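You operate a simulated robot arm through the tools that you are given. There is no shell and no other tool.

You are at the controls of a simulated robot arm. One attempt, no reset.

Task
Swap the 18-tooth pulley with the other pulley on its belt, then run a speed test.
Fine: set the named pulley down on the display bench meanwhile; both fully home on their shaft ends; use the test button. Set down upright: what you pick out.
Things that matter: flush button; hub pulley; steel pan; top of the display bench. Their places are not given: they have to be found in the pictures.

Only the result counts: the job must be done as asked and must still hold three seconds after the hand-in. Knocking over, shifting, dropping, spilling or breaking anything else fails it.

Robot
A 6-joint arm with a two-finger gripper, fixed in place. Base frame: the origin is on the floor under the middle of its stand, x ahead of it, y to its left, z up; the work surface is at about z = 0.78. Readings come in m, degrees, newtons and seconds.
It reaches about 1.637 m from its shoulder. Its first joint turns from -166.0 to 166.0 degrees. Payload 3.43 kg.
Tool frame: the origin (TCP) lies between the finger pads and is the grasp point; the fingertips stand 0.02 m ahead of it; z points along the fingers, y is the line along which they close. The gripper opens to 0.19 m; its body begins 0.248 m behind the TCP.
Orientation is told as [roll, pitch, yaw] about the base's x, y, z axes, in that order, counted from this pose: with the fingers straight down and closing along the base's y, the tool's x points along the base's -x, its y along +y and its z along -z.

Tools
- The arm moves only by the tool play_rows. Its argument "targets" is a list of rows, each a list of 7 numbers: the shift along the base's x, y, z in units of 300 mm (1.0 is 300 mm), then the turn, a rotation vector about the base's x, y, z in units of 90 degrees (1.0 is 90 degrees), then the opening, from 0 (shut) to 1 (fully open). In form: [[tx, ty, tz, wx, wy, wz, grip], ...]. A call has 1 to 20 rows; each row is the pose to reach, as a shift and turn from the pose commanded when the call began. A call with a number of a shift or a turn outside -1 to 1 is refused whole. A row lasts 0.2 s, in which the tool goes at most 0.05 m and 8.6 degrees; a call with a longer step from one row to the next is refused whole, and so is a gripper value outside its range. Where a pose cannot be reached the arm comes as near as it can. A force on the tool above 40 N (or 10 N above the force at the start of the call, whichever is more), or a blocked arm, ends the call early, and 0.2 s more pass. Each finger travels about 0.045 m/s and halts on what it meets, pressing with about 28 N; the grip force reading is that of the motor and also rises with nothing between the fingers. The clock runs only during rows and for 0.2 s after the last one: add rows that repeat a pose to give the fingers time. It gives the time, the measured TCP pose, the force on the tool (base axes), the opening and the grip force at its end, in the units of the frame above (readings bear some noise), with the torque about the TCP (base axes, N m) and any sound that the robot's microphone picked up.
- Cameras (640 x 400 px; columns grow to the right, rows downward): "scene" is fixed at [0.3998, -0.65, 1.665]; the picture's right is [0.98, -0.20, 0.00], its down [-0.13, -0.63, -0.77] and it looks along [0.15, 0.75, -0.64] (base axes); focal length 367 px, centre (320, 200). "wrist" rides on the gripper at [0.07, -0.008, -0.288] in the tool frame; the picture's right is [0.12, 0.99, 0.00], its down [-0.96, 0.12, -0.25] and it looks along [-0.25, 0.03, 0.97] (tool axes); focal length 261 px, centre (320, 200).
- camera(camera): a new picture of that camera. The clock stands still meanwhile.
- slide_trunk(by): slides the trunk up (or, below 0, down) by that many m; the arm rides with it, the base frame stays. It gives what a move gives, with no picture.
- pixel_to_xyz(camera, pixels): for up to 12 pixels [column, row] of the newest picture of that camera ("zoom" is the newest enlarged one), the place [x, y, z] in the base frame of the surface seen there, good to about 0.002 m. The clock stands still meanwhile.
- enlarge(camera, box): a new picture of the part [left, top, right, bottom] of that camera's present view, enlarged. The clock stands still meanwhile.
- sign_off(): hands the job in; it is judged then, once.

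Unless the task says otherwise, let go and move clear before handing in.

The tools are called after ">>>" as a command line: name --pt "numbers of a row" for each row, then --argument value for the rest, lists and objects as JSON in quotes. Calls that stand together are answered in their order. play_rows: Moves the arm, as the interface text tells. Its arguments: {"type":"object","properties":{"targets":{"type":"array","items":{"type":"array","items":{"type":"number"}}}},"required":["targets"]} The other tools are called the same way: slide_trunk (by) moves the trunk up or down; camera (camera) takes a picture; pixel_to_xyz (camera, pixels) gives the place of the surface under pixels of a picture; enlarge (camera, box) takes an enlarged picture of a part of a camera's view; sign_off () hands the job in.

At the start:

```text
time_s: 0.0
ee_pos: [0.6907, 0.204, 1.2313]
orientation: [0.0, 0.1, 0.0]
ft_force: [0.3, -0.1, -0.2]
torque: [0.0, -0.04, -0.02]
finger_gap: 0.1899
grasp_force: 0.0
trunk travel left (down, up): [-0.175, 0.065]
```

scene: 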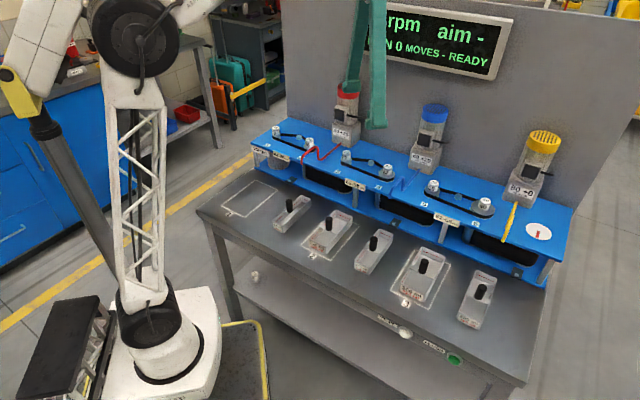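
wrist: 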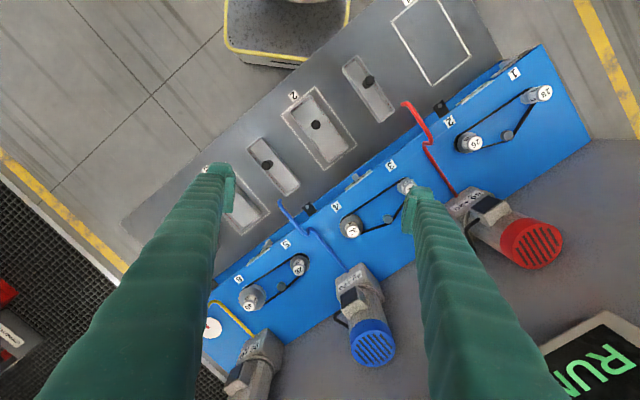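

The scene shows a blue gearbox deck with three belts and pulleys, a grey bench in front with trays, and buttons near (405,333) and (453,358). I'll enlarge several parts to read the labels.

>>> enlarge --camera "scene" --box '[240, 110, 400, 210]'

>>> enlarge --camera "scene" --box '[390, 150, 580, 270]'

>>> enlarge --camera "scene" --box '[340, 280, 520, 390]'

>>> enlarge --camera "scene" --box '[200, 170, 400, 290]'

>>> enlarge --camera "wrist" --box '[400, 60, 600, 185]'

>>> enlarge --camera "wrist" --box '[190, 150, 430, 300]'

```text
4.00 times, centred on (320, 160) of scene
```

zoom: 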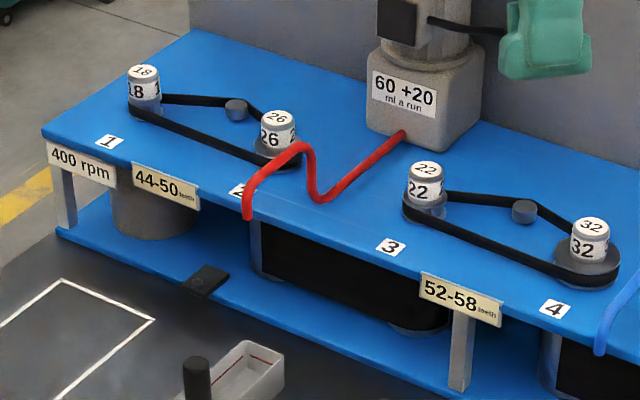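

```text
3.33 times, centred on (485, 210) of scene
```

zoom: 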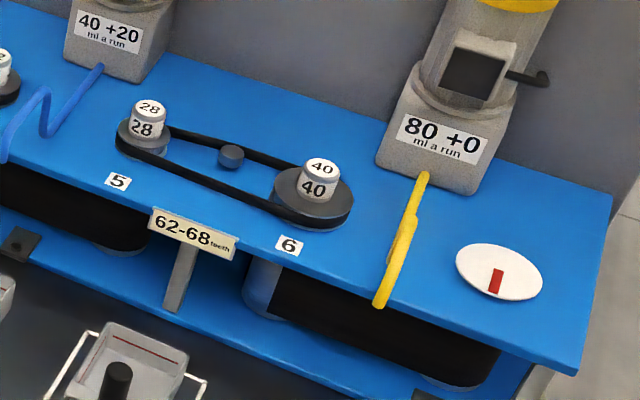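

```text
3.56 times, centred on (430, 335) of scene
```

zoom: 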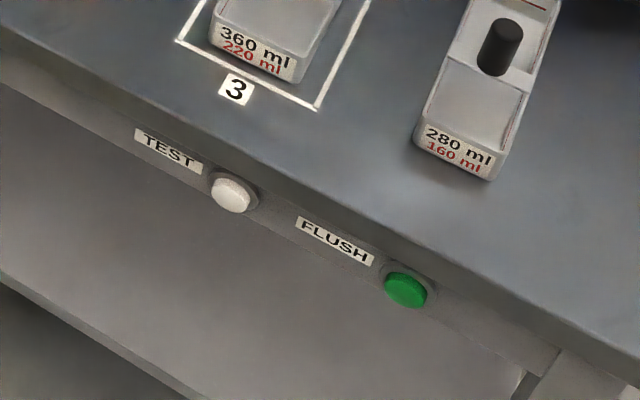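

```text
3.20 times, centred on (300, 230) of scene
```

zoom: 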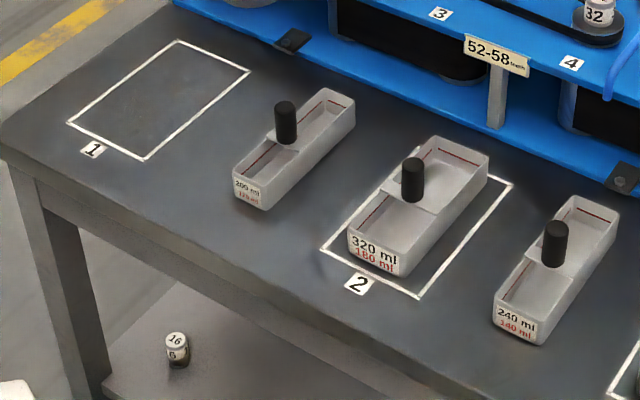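

```text
3.20 times, centred on (500, 122) of wrist
```

zoom: 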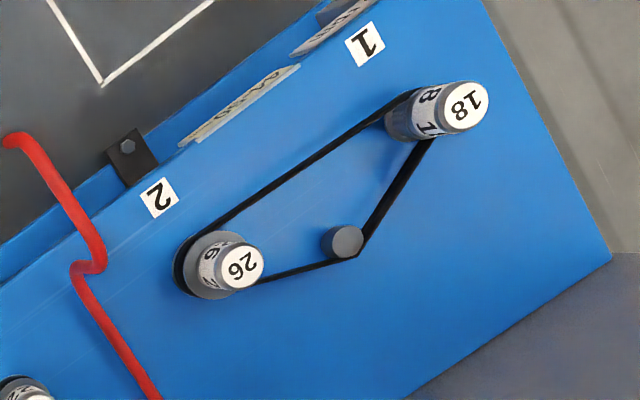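

```text
2.67 times, centred on (310, 225) of wrist
```

zoom: 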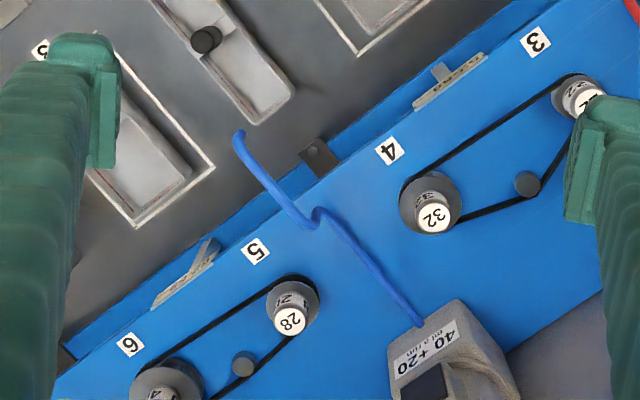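

The pulleys read 18/26 (belt 1, shafts 1–2), 22/32 and 28/40, and a stray 16 sits on the lower shelf. Buttons are TEST (white) and FLUSH (green). I'll read the display and measure the tubes, pads and pans.

>>> enlarge --camera "scene" --box '[360, 0, 540, 110]'

>>> enlarge --camera "scene" --box '[0, 0, 320, 200]'

>>> pixel_to_xyz --camera "scene" --pixels '[[302, 160], [392, 198], [504, 240], [251, 198], [290, 205], [327, 235], [373, 250], [417, 278], [476, 297], [230, 212], [405, 333], [453, 358]]'

>>> pixel_to_xyz --camera "wrist" --pixels '[[545, 92], [475, 143], [404, 103], [280, 201], [212, 303], [368, 82], [316, 125], [267, 163], [436, 40], [508, 135], [450, 160], [540, 130]]'

```text
3.56 times, centred on (450, 55) of scene
```

zoom: 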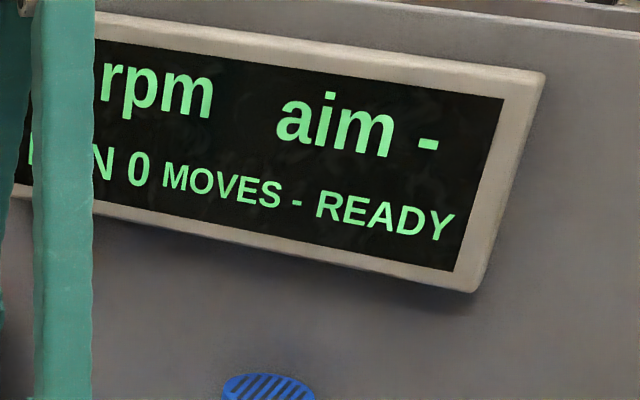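

```text
2.00 times, centred on (160, 100) of scene
```

zoom: 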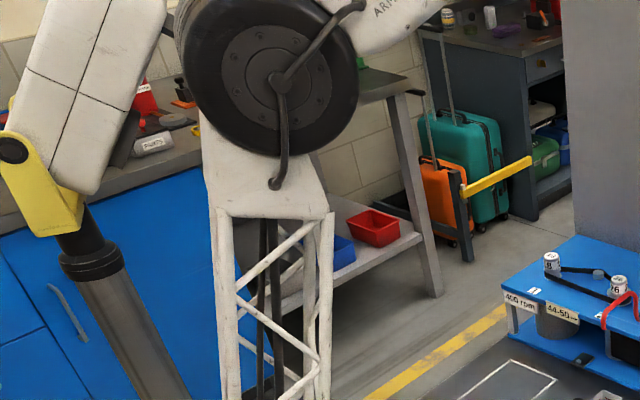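

```text
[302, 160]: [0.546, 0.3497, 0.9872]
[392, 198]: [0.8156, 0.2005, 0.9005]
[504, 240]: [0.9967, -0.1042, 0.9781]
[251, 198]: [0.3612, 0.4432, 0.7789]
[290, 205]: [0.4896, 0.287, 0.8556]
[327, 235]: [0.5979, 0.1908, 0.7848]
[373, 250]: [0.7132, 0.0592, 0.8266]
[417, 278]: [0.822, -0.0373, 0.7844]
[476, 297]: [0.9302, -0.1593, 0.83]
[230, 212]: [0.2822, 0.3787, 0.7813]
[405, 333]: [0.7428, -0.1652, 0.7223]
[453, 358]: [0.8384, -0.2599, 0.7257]
```

```text
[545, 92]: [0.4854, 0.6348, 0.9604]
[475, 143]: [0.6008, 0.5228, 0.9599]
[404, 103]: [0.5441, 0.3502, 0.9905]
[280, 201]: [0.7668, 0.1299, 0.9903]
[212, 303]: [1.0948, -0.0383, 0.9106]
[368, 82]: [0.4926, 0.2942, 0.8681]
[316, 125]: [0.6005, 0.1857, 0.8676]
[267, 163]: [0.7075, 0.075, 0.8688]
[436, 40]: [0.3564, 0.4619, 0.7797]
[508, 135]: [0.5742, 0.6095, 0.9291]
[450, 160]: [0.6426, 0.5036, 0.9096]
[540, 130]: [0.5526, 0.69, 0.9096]
```

Shafts 1 and 2 sit near (0.485,0.635) and (0.60,0.523), with the deck top at z≈0.91. Each tube end lines up with an off-pad pan: red with 200 ml, blue with 240, yellow with 280. I'll zoom in on the pulleys and pans and measure the dispenser and wall clearances.

>>> enlarge --camera "scene" --box '[260, 115, 324, 155]'

>>> pixel_to_xyz --camera "zoom" --pixels '[[160, 110], [160, 140], [160, 175], [160, 230], [508, 295], [500, 345], [500, 385], [480, 420], [370, 265], [370, 300], [270, 230], [340, 420]]'

>>> pixel_to_xyz --camera "scene" --pixels '[[346, 92], [345, 105], [345, 130], [335, 140], [300, 110], [433, 108], [543, 135], [272, 155], [288, 120], [400, 20], [320, 100], [560, 200]]'

>>> enlarge --camera "scene" --box '[264, 185, 344, 235]'

>>> enlarge --camera "wrist" --box '[340, 40, 420, 90]'

```text
10.00 times, centred on (292, 135) of scene
```

zoom: 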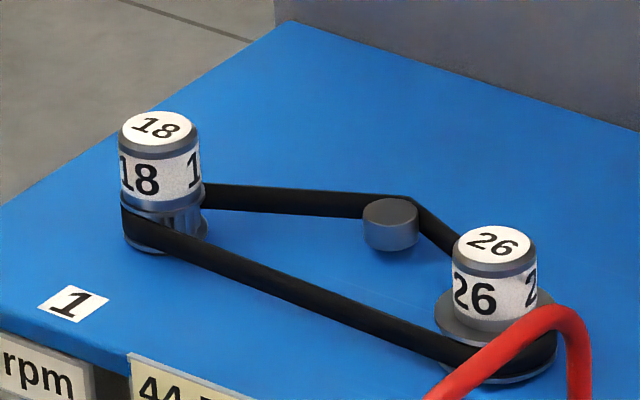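

```text
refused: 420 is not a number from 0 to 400
```

```text
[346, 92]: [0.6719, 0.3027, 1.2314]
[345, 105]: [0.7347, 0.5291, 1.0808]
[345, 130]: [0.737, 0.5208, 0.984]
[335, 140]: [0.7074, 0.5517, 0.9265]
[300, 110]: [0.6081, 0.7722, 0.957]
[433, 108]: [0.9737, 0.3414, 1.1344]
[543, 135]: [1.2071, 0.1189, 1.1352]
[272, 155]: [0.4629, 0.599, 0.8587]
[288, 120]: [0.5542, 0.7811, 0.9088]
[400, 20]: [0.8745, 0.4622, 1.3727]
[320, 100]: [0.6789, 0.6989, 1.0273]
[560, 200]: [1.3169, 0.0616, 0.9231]
```

```text
8.00 times, centred on (304, 210) of scene
```

zoom: 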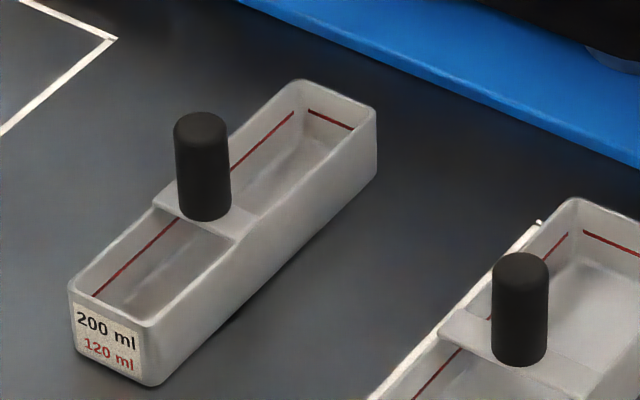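

```text
8.00 times, centred on (380, 65) of wrist
```

zoom: 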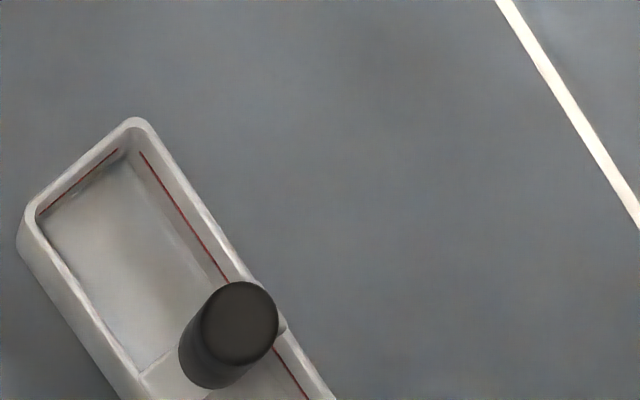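

The pans are empty, the dispenser tops are at z≈1.13, and the wall is about 0.18 m behind the shafts. I'll move at the same height toward the shafts, turning 45° so the fingers close along the shaft line and the camera is on the front side.

>>> play_rows --pt "-0.042 0.11 0 0 0 0.0625 0.5" --pt "-0.083 0.22 0 0 0 0.125 0.5" --pt "-0.125 0.33 0 0 0 0.1875 0.5" --pt "-0.167 0.44 0 0 0 0.25 0.5" --pt "-0.208 0.55 0 0 0 0.3125 0.5" --pt "-0.25 0.66 0 0 0 0.375 0.5" --pt "-0.292 0.77 0 0 0 0.4375 0.5" --pt "-0.333 0.88 0 0 0 0.5 0.5" --pt "-0.333 0.88 0 0 0 0.5 0.5"

>>> camera --camera "wrist"

>>> camera --camera "scene"

```text
time_s: 2.0
ee_pos: [0.5899, 0.4694, 1.2307]
orientation: [0.0, -0.1, 45.1]
ft_force: [-0.2, 0.3, 0.5]
torque: [-0.01, 0.03, 0.0]
finger_gap: 0.0947
grasp_force: 0.1
trunk travel left (down, up): [-0.175, 0.065]
```

```text
taken
```

wrist: 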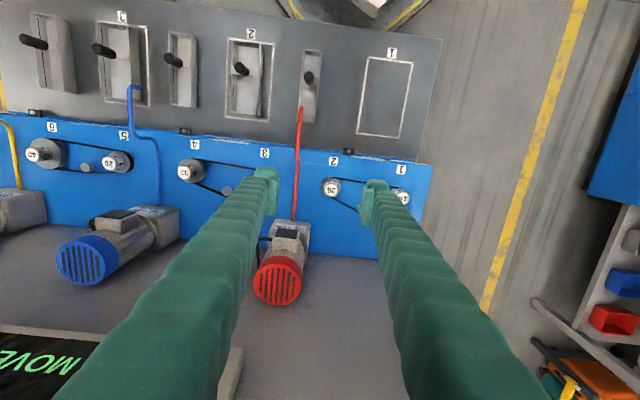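

```text
taken
```

scene: 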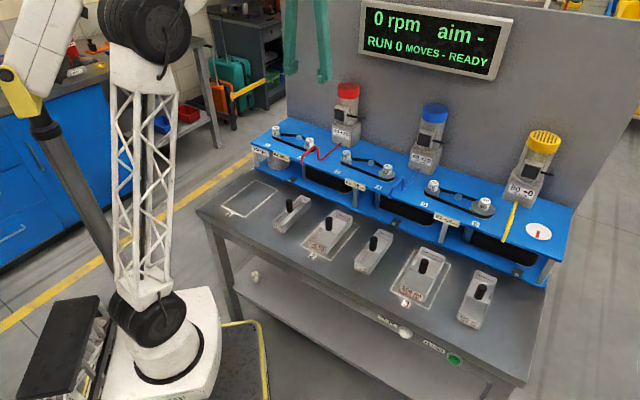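

The wrist view is now aligned with the bench. I'll measure the pulley tops, the red tube, the pan rims and the bench pad 1.

>>> pixel_to_xyz --camera "wrist" --pixels '[[333, 187], [402, 197], [185, 172], [115, 160], [38, 154], [300, 112], [298, 140], [297, 165], [294, 190], [293, 215], [312, 52], [308, 120]]'

>>> enlarge --camera "wrist" --box '[260, 130, 440, 242]'

>>> enlarge --camera "wrist" --box '[220, 20, 440, 157]'

>>> pixel_to_xyz --camera "wrist" --pixels '[[368, 58], [413, 64], [400, 137], [357, 132], [441, 40], [425, 165], [380, 100], [390, 75], [272, 245], [305, 235], [350, 256], [420, 200]]'

```text
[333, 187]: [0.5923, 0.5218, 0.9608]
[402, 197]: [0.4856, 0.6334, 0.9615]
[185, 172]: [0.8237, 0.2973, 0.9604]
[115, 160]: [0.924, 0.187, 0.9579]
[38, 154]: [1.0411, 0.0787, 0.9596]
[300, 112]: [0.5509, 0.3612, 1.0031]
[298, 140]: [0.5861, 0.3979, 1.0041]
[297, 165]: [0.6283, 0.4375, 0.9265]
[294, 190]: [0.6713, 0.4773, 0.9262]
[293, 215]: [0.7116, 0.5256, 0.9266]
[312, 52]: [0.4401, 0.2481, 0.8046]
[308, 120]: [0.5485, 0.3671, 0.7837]
```

```text
3.56 times, centred on (350, 186) of wrist
```

zoom: 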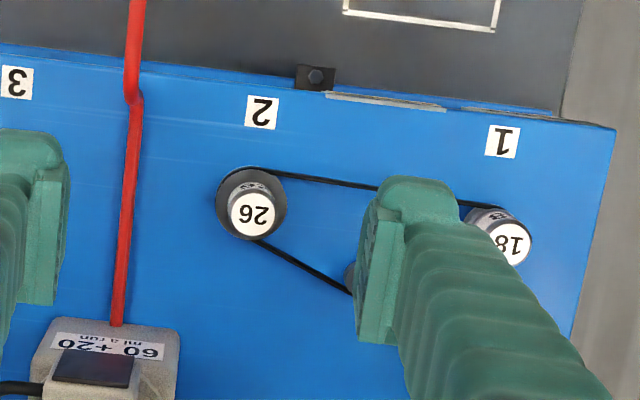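

```text
2.91 times, centred on (330, 88) of wrist
```

zoom: 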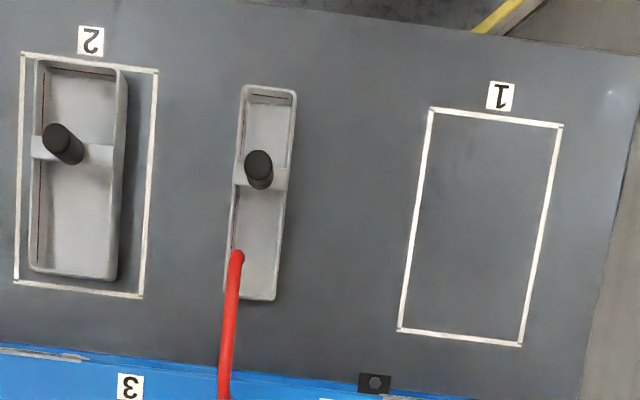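

```text
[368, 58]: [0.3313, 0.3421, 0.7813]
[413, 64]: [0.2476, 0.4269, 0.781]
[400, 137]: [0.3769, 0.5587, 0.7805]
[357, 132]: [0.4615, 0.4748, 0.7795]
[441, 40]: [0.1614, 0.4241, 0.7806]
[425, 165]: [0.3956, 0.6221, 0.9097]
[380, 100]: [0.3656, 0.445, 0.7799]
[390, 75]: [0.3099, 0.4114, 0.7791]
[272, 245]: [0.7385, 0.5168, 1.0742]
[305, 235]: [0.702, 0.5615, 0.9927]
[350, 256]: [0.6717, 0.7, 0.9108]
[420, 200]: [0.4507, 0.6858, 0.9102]
```

Bench axes lie at ±45°, the 18 pulley top is near (0.4856,0.6334,0.961), and the 26 top is near (0.592,0.522,0.961). Pad 1 is clear, centred at (0.354,0.450,0.780). I'll hover over shaft 1 for a close look.

>>> play_rows --pt "-0.07 0.11 0 0 0 0 0.45" --pt "-0.14 0.22 0 0 0 0 0.45" --pt "-0.21 0.33 0 0 0 0 0.45" --pt "-0.28 0.44 0 0 0 0 0.45" --pt "-0.35 0.55 0 0 0 0 0.45" --pt "-0.35 0.55 -0.14 0 0 0 0.45" --pt "-0.35 0.55 -0.28 0 0 0 0.45" --pt "-0.35 0.55 -0.42 0 0 0 0.45" --pt "-0.35 0.55 -0.42 0 0 0 0.45"

>>> camera --camera "wrist"

>>> camera --camera "scene"

```text
time_s: 4.0
ee_pos: [0.4843, 0.6337, 1.1085]
orientation: [0.0, 0.0, 45.0]
ft_force: [0.2, 0.0, 0.8]
torque: [-0.01, -0.04, -0.02]
finger_gap: 0.0856
grasp_force: 0.1
trunk travel left (down, up): [-0.175, 0.065]
```

```text
taken
```

wrist: 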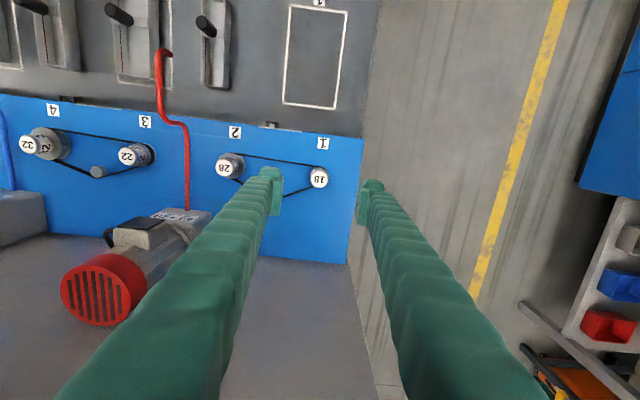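

```text
taken
```

scene: 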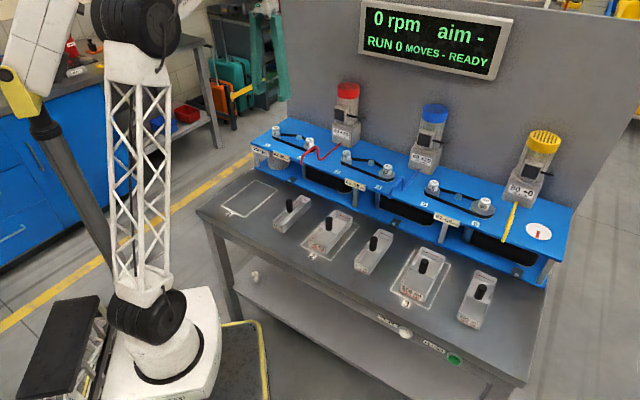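

The 18 pulley at (318,177) is centred between the fingers. I'll zoom in to measure hub and flange sizes.

>>> enlarge --camera "wrist" --box '[280, 140, 360, 190]'

>>> pixel_to_xyz --camera "zoom" --pixels '[[310, 290], [250, 290], [370, 290], [310, 250], [310, 340], [310, 215], [320, 190], [200, 180], [160, 330], [120, 250]]'

>>> enlarge --camera "wrist" --box '[190, 140, 270, 190]'

>>> enlarge --camera "scene" --box '[260, 115, 324, 155]'

>>> pixel_to_xyz --camera "zoom" --pixels '[[158, 128], [158, 155], [158, 205], [130, 245], [165, 225], [155, 250], [495, 243], [495, 270], [480, 325], [445, 320], [390, 210], [495, 380]]'

```text
8.00 times, centred on (320, 165) of wrist
```

zoom: 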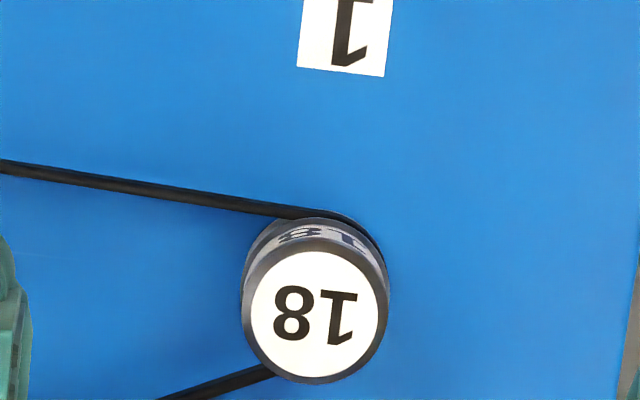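

```text
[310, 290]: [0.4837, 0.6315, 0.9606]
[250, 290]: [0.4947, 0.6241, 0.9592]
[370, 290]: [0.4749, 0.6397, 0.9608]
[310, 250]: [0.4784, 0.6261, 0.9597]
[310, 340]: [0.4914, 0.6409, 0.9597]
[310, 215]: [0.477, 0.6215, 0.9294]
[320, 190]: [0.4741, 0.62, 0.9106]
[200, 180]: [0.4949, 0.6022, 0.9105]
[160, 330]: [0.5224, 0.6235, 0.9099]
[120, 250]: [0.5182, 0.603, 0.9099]
```

```text
8.00 times, centred on (230, 165) of wrist
```

zoom: 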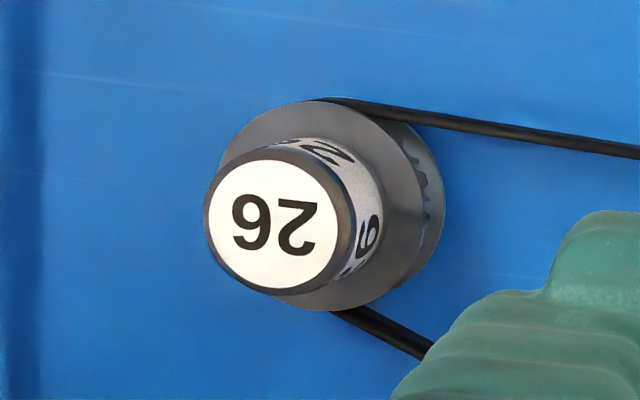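

```text
10.00 times, centred on (292, 135) of scene
```

zoom: 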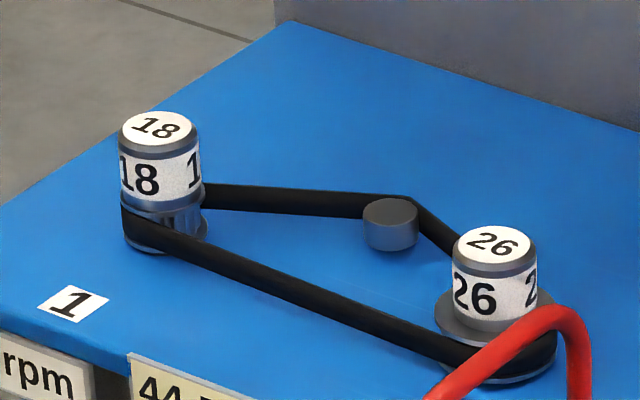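

```text
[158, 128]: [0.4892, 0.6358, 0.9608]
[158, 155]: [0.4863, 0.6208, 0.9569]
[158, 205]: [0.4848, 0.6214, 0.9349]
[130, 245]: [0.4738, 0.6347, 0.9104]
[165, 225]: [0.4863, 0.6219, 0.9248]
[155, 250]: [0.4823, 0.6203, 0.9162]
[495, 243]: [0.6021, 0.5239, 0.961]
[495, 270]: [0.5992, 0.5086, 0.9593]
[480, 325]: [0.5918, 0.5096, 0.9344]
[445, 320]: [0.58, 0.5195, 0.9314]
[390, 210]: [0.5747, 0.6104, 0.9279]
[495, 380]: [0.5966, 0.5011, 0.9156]
```

The hub is about 30 mm across with its top at z≈0.961, the flange is near 0.934, and the shaft spacing is about 0.160 m. I'll descend to just above the hub so the fingertips and hub are at a similar depth for fine centring.

>>> play_rows --pt "0.009 0.007 -0.13 0 0 0 0.45" --pt "0.009 0.007 -0.26 0 0 0 0.45" --pt "0.009 0.007 -0.4 0 0 0 0.4" --pt "0.009 0.007 -0.4 0 0 0 0.35" --pt "0.009 0.007 -0.4 0 0 0 0.35" --pt "0.009 0.007 -0.4 0 0 0 0.35"

>>> camera --camera "wrist"

>>> enlarge --camera "wrist" --box '[240, 130, 400, 230]'

>>> enlarge --camera "scene" --box '[228, 60, 356, 140]'

```text
time_s: 5.4
ee_pos: [0.4864, 0.6366, 0.9846]
orientation: [0.0, -0.1, 45.0]
ft_force: [-0.1, 0.0, 0.6]
torque: [0.02, -0.01, -0.04]
finger_gap: 0.0666
grasp_force: 0.1
trunk travel left (down, up): [-0.175, 0.065]
```

```text
taken
```

wrist: 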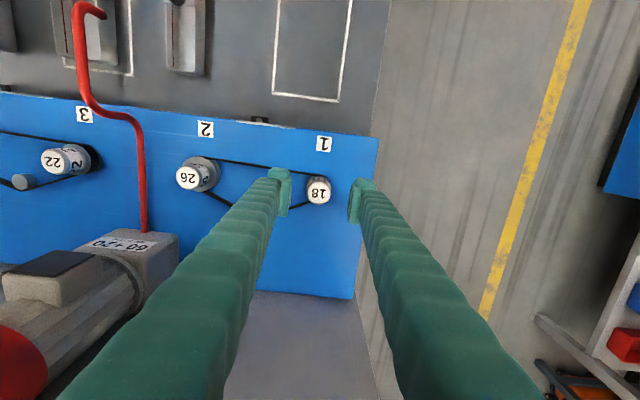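

```text
4.00 times, centred on (320, 180) of wrist
```

zoom: 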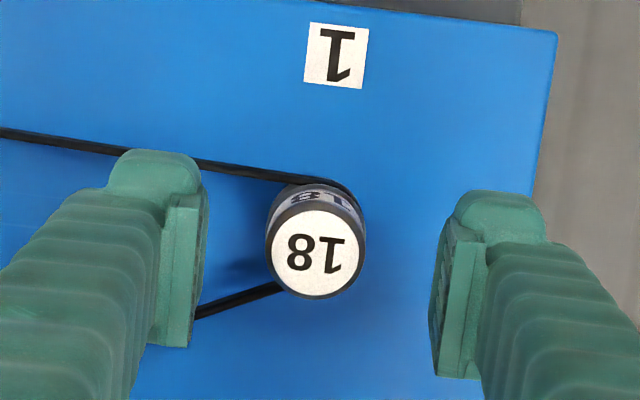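

```text
5.00 times, centred on (292, 100) of scene
```

zoom: 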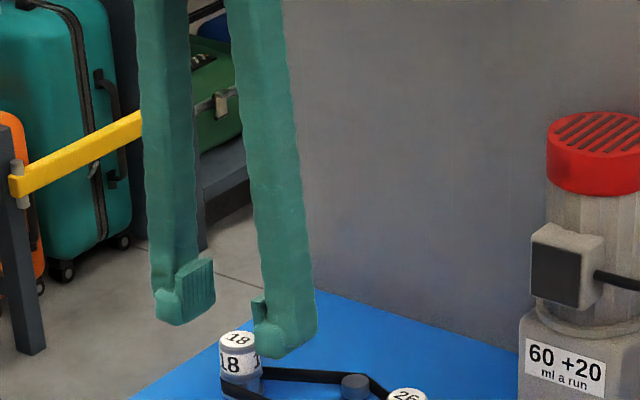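

The hub centre is within about 1–2 mm of the TCP line (zoom (316,253) against an expected (318,248)). Before picking, I'll raise slightly and take identical views over shaft 1 and shaft 2 to get the exact shaft offset.

>>> play_rows --pt "0 0 0.117 0 0 0 0.35" --pt "0 0 0.117 0 0 0 0.35" --pt "0 0 0.117 0 0 0 0.35"

>>> enlarge --camera "wrist" --box '[288, 162, 352, 202]'

>>> play_rows --pt "0.094 -0.094 0 0 0 0 0.35" --pt "0.188 -0.188 0 0 0 0 0.35" --pt "0.282 -0.282 0 0 0 0 0.35" --pt "0.377 -0.377 0 0 0 0 0.35" --pt "0.377 -0.377 0 0 0 0 0.35" --pt "0.377 -0.377 0 0 0 0 0.35"

>>> enlarge --camera "wrist" --box '[288, 162, 352, 202]'

>>> enlarge --camera "scene" --box '[228, 70, 388, 170]'

>>> camera --camera "wrist"

```text
time_s: 6.2
ee_pos: [0.4872, 0.6352, 1.0196]
orientation: [-0.1, -0.1, 45.0]
ft_force: [0.6, -0.1, 0.4]
torque: [0.0, 0.0, -0.01]
finger_gap: 0.0665
grasp_force: 0.0
trunk travel left (down, up): [-0.175, 0.065]
```

```text
10.00 times, centred on (320, 182) of wrist
```

zoom: 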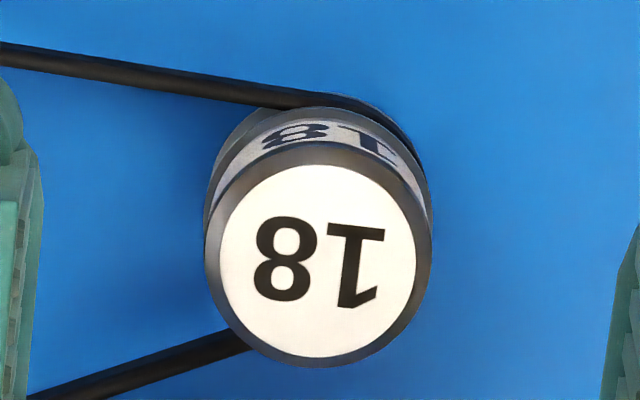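

```text
time_s: 7.6
ee_pos: [0.5986, 0.5223, 1.0208]
orientation: [0.0, 0.0, 45.0]
ft_force: [0.9, -0.4, 0.5]
torque: [-0.01, -0.01, 0.02]
finger_gap: 0.0665
grasp_force: 0.0
trunk travel left (down, up): [-0.175, 0.065]
```

```text
10.00 times, centred on (320, 182) of wrist
```

zoom: 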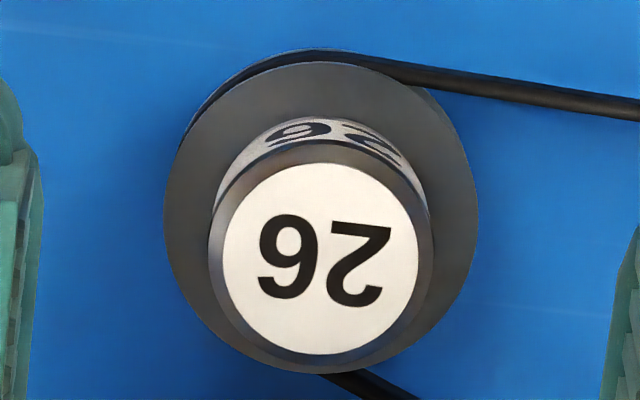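

```text
4.00 times, centred on (308, 120) of scene
```

zoom: 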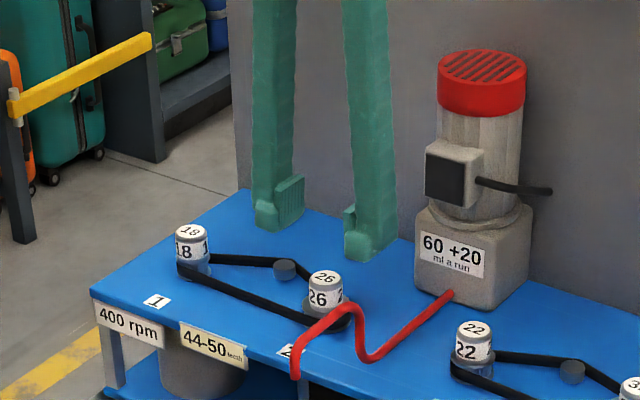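

```text
taken
```

wrist: 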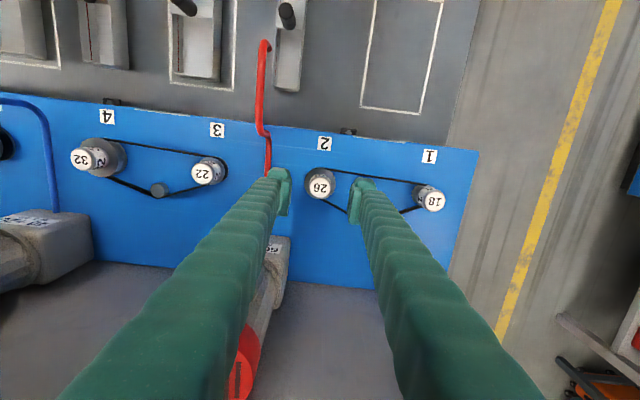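

The two views match to about 0.3 mm: the white face is centred at (318.5,261) over shaft 1 and (320,259) over shaft 2, so the 0.160 m offset at −45° is exact. I'll go back over shaft 1, descend to TCP z≈0.957 and close on the 18 hub.

>>> play_rows --pt "-0.094 0.094 0 0 0 0 0.35" --pt "-0.188 0.188 0 0 0 0 0.35" --pt "-0.282 0.282 0 0 0 0 0.35" --pt "-0.377 0.377 0 0 0 0 0.35" --pt "-0.377 0.377 -0.1 0 0 0 0.35" --pt "-0.377 0.377 -0.211 0 0 0 0.35" --pt "-0.377 0.377 -0.211 0 0 0 0.35"

>>> enlarge --camera "scene" --box '[244, 90, 340, 150]'

>>> enlarge --camera "wrist" --box '[240, 140, 400, 240]'

```text
time_s: 9.2
ee_pos: [0.4863, 0.6369, 0.9598]
orientation: [0.0, -0.1, 45.1]
ft_force: [0.1, -0.7, -1.2]
torque: [-0.01, -0.02, -0.04]
finger_gap: 0.0665
grasp_force: 0.0
trunk travel left (down, up): [-0.175, 0.065]
```

```text
6.67 times, centred on (292, 120) of scene
```

zoom: 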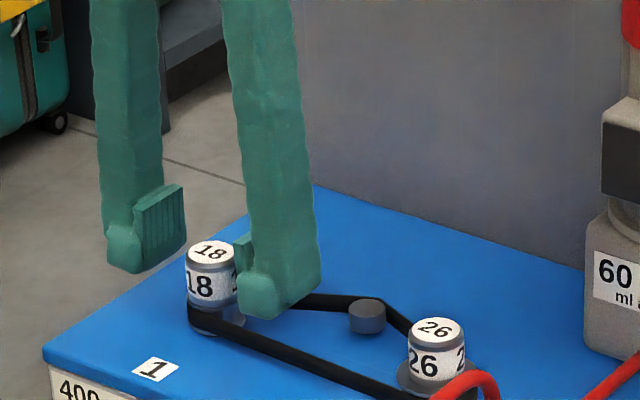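

```text
4.00 times, centred on (320, 190) of wrist
```

zoom: 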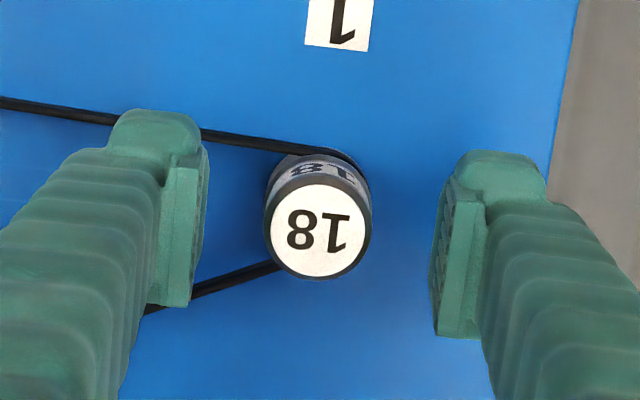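

The hub sits midway between the pads at zoom (318,231), right on the TCP. I'll close the gripper on it.

>>> play_rows --pt "0 0 0 0 0 0 0.25" --pt "0 0 0 0 0 0 0.15" --pt "0 0 0 0 0 0 0.1" --pt "0 0 0 0 0 0 0.05" --pt "0 0 0 0 0 0 0.0" --pt "0 0 0 0 0 0 0.0"

>>> enlarge --camera "wrist" --box '[240, 140, 400, 240]'

>>> enlarge --camera "scene" --box '[244, 90, 340, 150]'

```text
time_s: 10.6
ee_pos: [0.4871, 0.6364, 0.9593]
orientation: [-0.1, 0.1, 45.0]
ft_force: [-1.2, -0.2, 1.0]
torque: [0.01, 0.0, -0.01]
finger_gap: 0.0295
grasp_force: 27.6
trunk travel left (down, up): [-0.175, 0.065]
```

```text
4.00 times, centred on (320, 190) of wrist
```

zoom: 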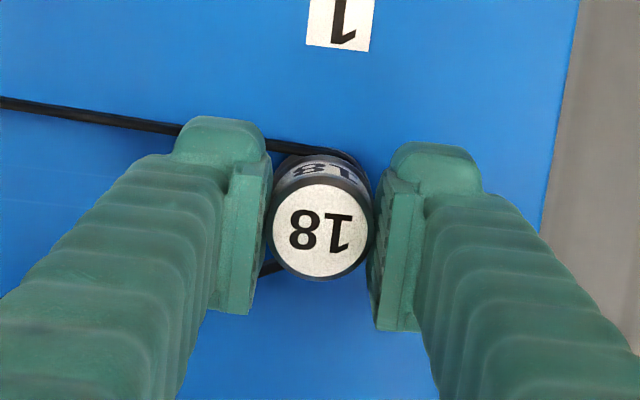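

```text
6.67 times, centred on (292, 120) of scene
```

zoom: 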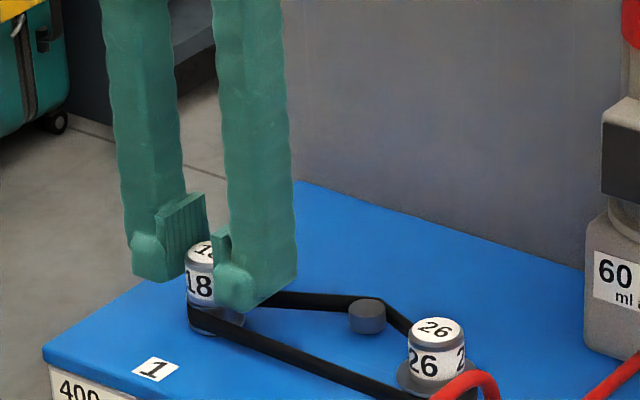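

The gap is 0.0295 with 27.6 N grip, so the hub is held. I'll lift it straight up.

>>> play_rows --pt "0 0 0.03 0 0 0 0" --pt "0 0 0.07 0 0 0 0" --pt "0 0 0.12 0 0 0 0" --pt "0 0 0.2 0 0 0 0" --pt "0 0 0.3 0 0 0 0" --pt "0 0 0.4 0 0 0 0" --pt "0 0 0.4 0 0 0 0"

>>> camera --camera "scene"

>>> enlarge --camera "scene" --box '[228, 70, 356, 150]'

>>> enlarge --camera "wrist" --box '[240, 140, 400, 240]'

```text
time_s: 12.2
ee_pos: [0.4872, 0.635, 1.0783]
orientation: [-0.1, 0.0, 45.0]
ft_force: [-0.1, 0.3, -0.9]
torque: [0.02, 0.03, -0.03]
finger_gap: 0.0297
grasp_force: 28.0
trunk travel left (down, up): [-0.175, 0.065]
```

```text
taken
```

scene: 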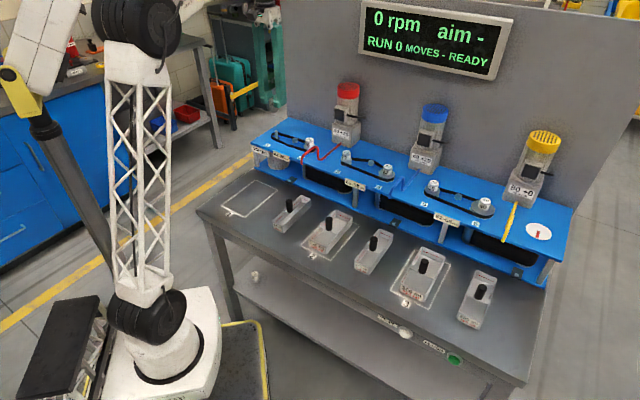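

```text
5.00 times, centred on (292, 110) of scene
```

zoom: 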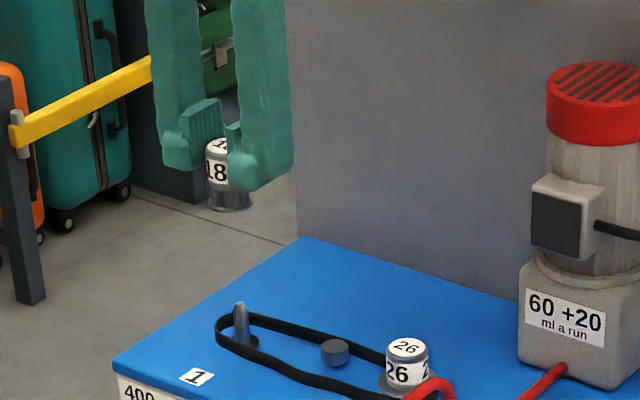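

```text
4.00 times, centred on (320, 190) of wrist
```

zoom: 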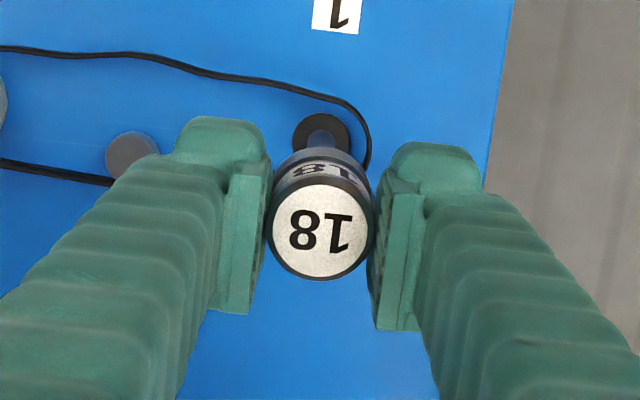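

The 18 pulley is off and upright in the grip, leaving a bare domed pin at shaft 1 with a slack belt. I'll carry it over to the clear pad 1 area and lower it to just above the bench.

>>> play_rows --pt "-0.075 -0.103 0 0 0 0 0" --pt "-0.15 -0.207 0 0 0 0 0" --pt "-0.225 -0.31 0 0 0 0 0" --pt "-0.3 -0.413 0 0 0 0 0" --pt "-0.375 -0.517 0 0 0 0 0" --pt "-0.45 -0.62 0 0 0 0 0" --pt "-0.45 -0.62 -0.15 0 0 0 0" --pt "-0.45 -0.62 -0.3 0 0 0 0" --pt "-0.45 -0.62 -0.45 0 0 0 0" --pt "-0.45 -0.62 -0.6 0 0 0 0" --pt "-0.45 -0.62 -0.72 0 0 0 0" --pt "-0.45 -0.62 -0.8 0 0 0 0" --pt "-0.45 -0.62 -0.8 0 0 0 0"

>>> enlarge --camera "scene" --box '[196, 140, 324, 220]'

>>> enlarge --camera "wrist" --box '[240, 140, 400, 240]'

```text
time_s: 15.0
ee_pos: [0.3528, 0.4495, 0.8382]
orientation: [0.0, 0.1, 45.1]
ft_force: [-1.1, 1.3, -1.2]
torque: [-0.16, -0.3, 0.01]
finger_gap: 0.0299
grasp_force: 28.1
trunk travel left (down, up): [-0.175, 0.065]
```

```text
5.00 times, centred on (260, 180) of scene
```

zoom: 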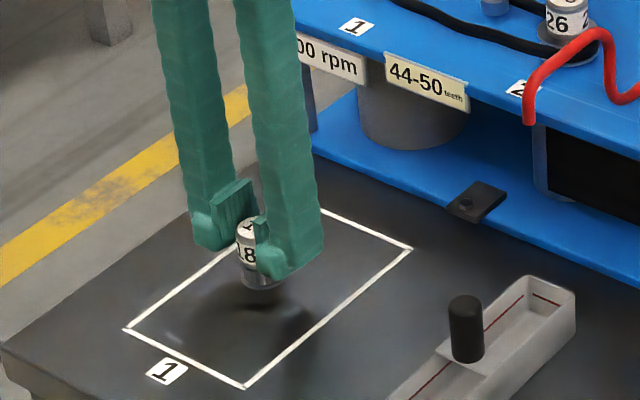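

```text
4.00 times, centred on (320, 190) of wrist
```

zoom: 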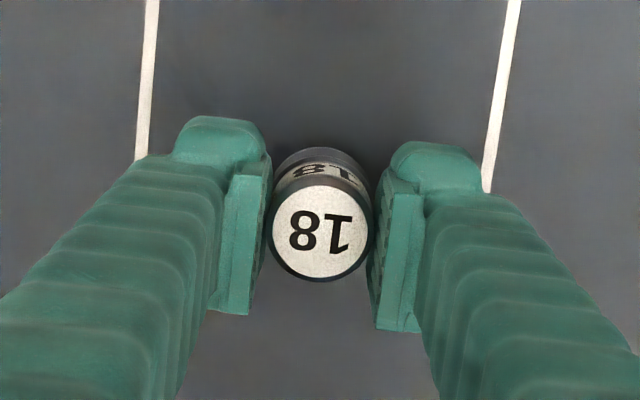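

The pulley hangs upright just above the pad-1 area, with a shadow gap visible beneath it. I'll lower in small steps and watch the force.

>>> play_rows --pt "0 0 -0.01 0 0 0 0" --pt "0 0 -0.02 0 0 0 0" --pt "0 0 -0.027 0 0 0 0" --pt "0 0 -0.027 0 0 0 0"

>>> enlarge --camera "scene" --box '[220, 155, 284, 195]'

```text
time_s: 16.0
ee_pos: [0.353, 0.4489, 0.8304]
orientation: [0.0, 0.0, 44.9]
ft_force: [0.1, -0.5, -0.7]
torque: [-0.01, -0.02, 0.0]
finger_gap: 0.0298
grasp_force: 28.1
trunk travel left (down, up): [-0.175, 0.065]
```

```text
10.00 times, centred on (252, 175) of scene
```

zoom: 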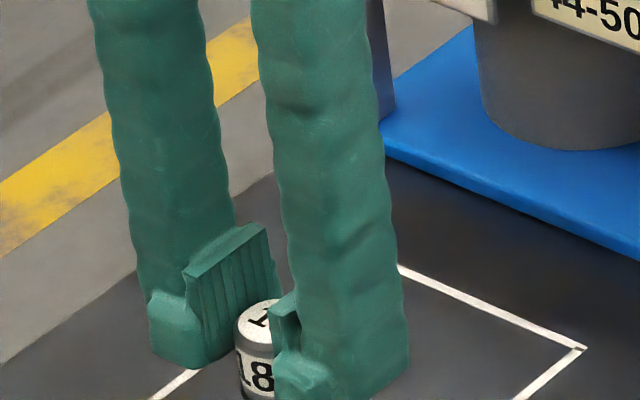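

>>> play_rows --pt "0 0 -0.005 0 0 0 0" --pt "0 0 -0.01 0 0 0 0" --pt "0 0 -0.01 0 0 0 0"

>>> enlarge --camera "scene" --box '[220, 170, 284, 210]'

```text
time_s: 16.8
ee_pos: [0.3527, 0.45, 0.8276]
orientation: [0.0, 0.0, 45.1]
ft_force: [0.1, 0.0, -1.2]
torque: [-0.02, 0.0, -0.01]
finger_gap: 0.0298
grasp_force: 27.8
trunk travel left (down, up): [-0.175, 0.065]
```

```text
10.00 times, centred on (252, 190) of scene
```

zoom: 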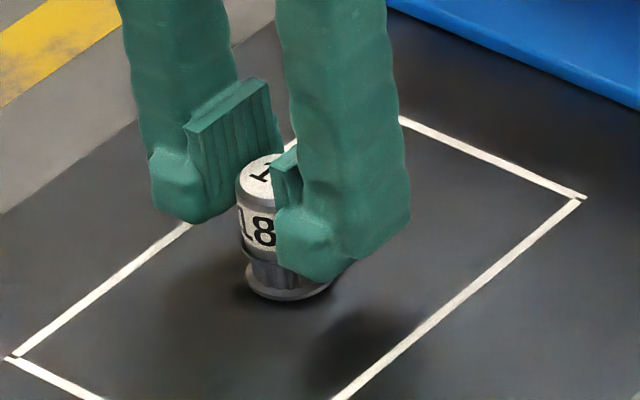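

There's no contact yet and only a narrow shadow gap under the flange. I'll lower another 1.5 mm and check the force.

>>> play_rows --pt "0 0 -0.003 0 0 0 0" --pt "0 0 -0.005 0 0 0 0" --pt "0 0 -0.005 0 0 0 0"

```text
time_s: 17.6
ee_pos: [0.3527, 0.4483, 0.8265]
orientation: [0.1, 0.0, 45.1]
ft_force: [-0.3, 0.1, 0.3]
torque: [0.02, -0.03, 0.04]
finger_gap: 0.0296
grasp_force: 28.3
trunk travel left (down, up): [-0.175, 0.065]
```

>>> play_rows --pt "0 0 -0.003 0 0 0 0" --pt "0 0 -0.005 0 0 0 0" --pt "0 0 -0.005 0 0 0 0"

>>> enlarge --camera "scene" --box '[220, 170, 284, 210]'

```text
time_s: 18.4
ee_pos: [0.3524, 0.4492, 0.8254]
orientation: [0.0, 0.0, 45.0]
ft_force: [-3.2, -3.6, 16.7]
torque: [-0.19, 0.17, 0.01]
finger_gap: 0.0295
grasp_force: 28.3
trunk travel left (down, up): [-0.175, 0.065]
```

```text
10.00 times, centred on (252, 190) of scene
```

zoom: 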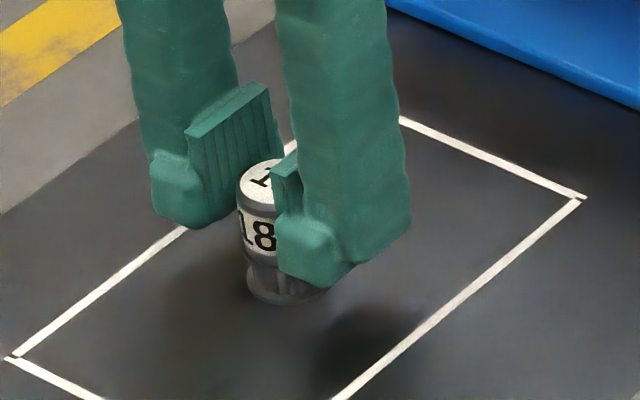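

Contact is made, with 16.7 N upward force and the flange on the bench. I'll ease up 0.8 mm, open the fingers, then rise clear.

>>> play_rows --pt "0 0 0.0025 0 0 0 0" --pt "0 0 0.0025 0 0 0 0.1" --pt "0 0 0.0025 0 0 0 0.25" --pt "0 0 0.0025 0 0 0 0.35" --pt "0 0 0.0025 0 0 0 0.35" --pt "0 0 0.0025 0 0 0 0.35"

>>> enlarge --camera "scene" --box '[220, 170, 284, 210]'

>>> enlarge --camera "wrist" --box '[240, 140, 400, 240]'

```text
time_s: 19.8
ee_pos: [0.3524, 0.4497, 0.8254]
orientation: [0.0, 0.0, 45.0]
ft_force: [0.6, -0.5, -0.1]
torque: [0.01, 0.01, -0.04]
finger_gap: 0.0662
grasp_force: 0.1
trunk travel left (down, up): [-0.175, 0.065]
```

```text
10.00 times, centred on (252, 190) of scene
```

zoom: 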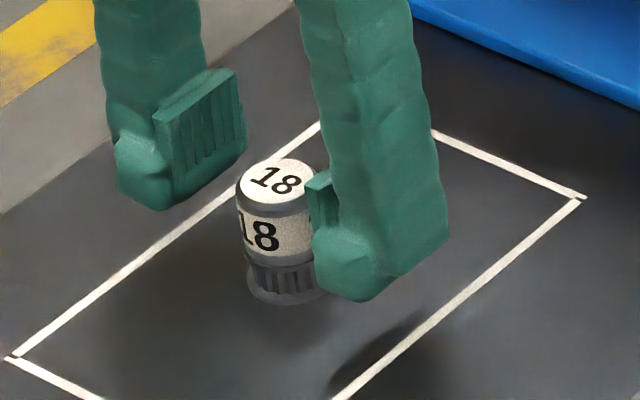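

```text
4.00 times, centred on (320, 190) of wrist
```

zoom: 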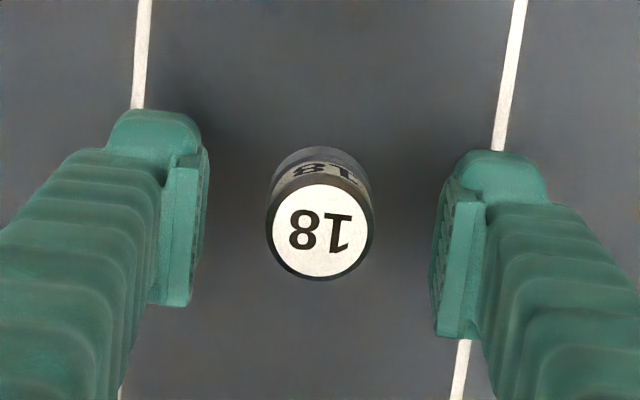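

The 18 pulley stands upright on the bench, with the hub still at zoom (319,232) so its offset is preserved. I'll rise and go to shaft 2 for the 26 pulley.

>>> play_rows --pt "0 0 0.1 0 0 0 0.35" --pt "0 0 0.25 0 0 0 0.35" --pt "0 0 0.4 0 0 0 0.35" --pt "0 0 0.55 0 0 0 0.35" --pt "0 0 0.7 0 0 0 0.35" --pt "0 0 0.855 0 0 0 0.35" --pt "0.118 0.035 0.855 0 0 0 0.35" --pt "0.236 0.07 0.855 0 0 0 0.35" --pt "0.354 0.104 0.855 0 0 0 0.35" --pt "0.473 0.139 0.855 0 0 0 0.35" --pt "0.591 0.174 0.855 0 0 0 0.35" --pt "0.709 0.208 0.855 0 0 0 0.35" --pt "0.827 0.243 0.855 0 0 0 0.35" --pt "0.827 0.243 0.855 0 0 0 0.35" --pt "0.827 0.243 0.7 0 0 0 0.35" --pt "0.827 0.243 0.6 0 0 0 0.35" --pt "0.827 0.243 0.6 0 0 0 0.35"

>>> enlarge --camera "wrist" --box '[240, 140, 400, 240]'

>>> enlarge --camera "scene" --box '[228, 80, 388, 180]'

```text
time_s: 23.4
ee_pos: [0.6003, 0.5213, 1.0035]
orientation: [0.0, 0.0, 45.1]
ft_force: [-0.1, -0.2, 0.7]
torque: [-0.03, 0.01, 0.01]
finger_gap: 0.0665
grasp_force: 0.0
trunk travel left (down, up): [-0.175, 0.065]
```

```text
4.00 times, centred on (320, 190) of wrist
```

zoom: 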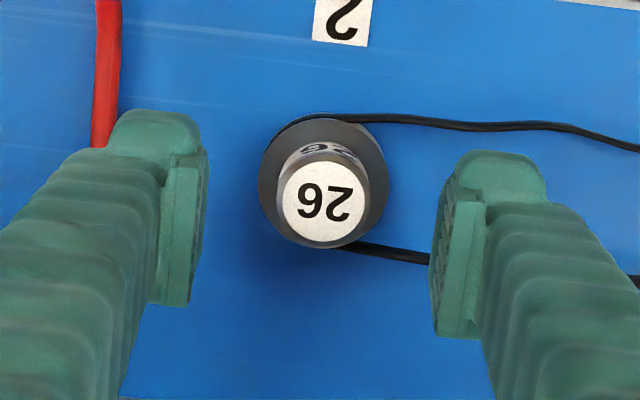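

```text
4.00 times, centred on (308, 130) of scene
```

zoom: 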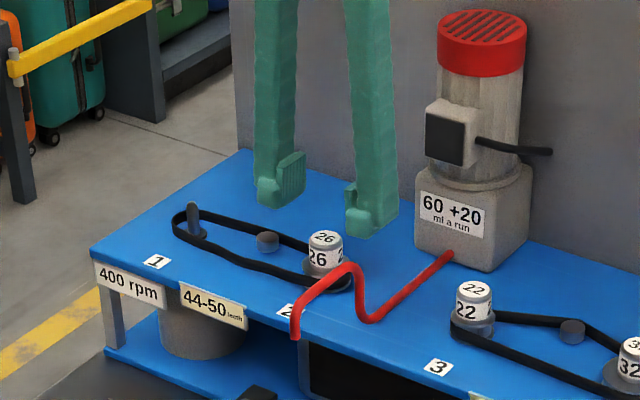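

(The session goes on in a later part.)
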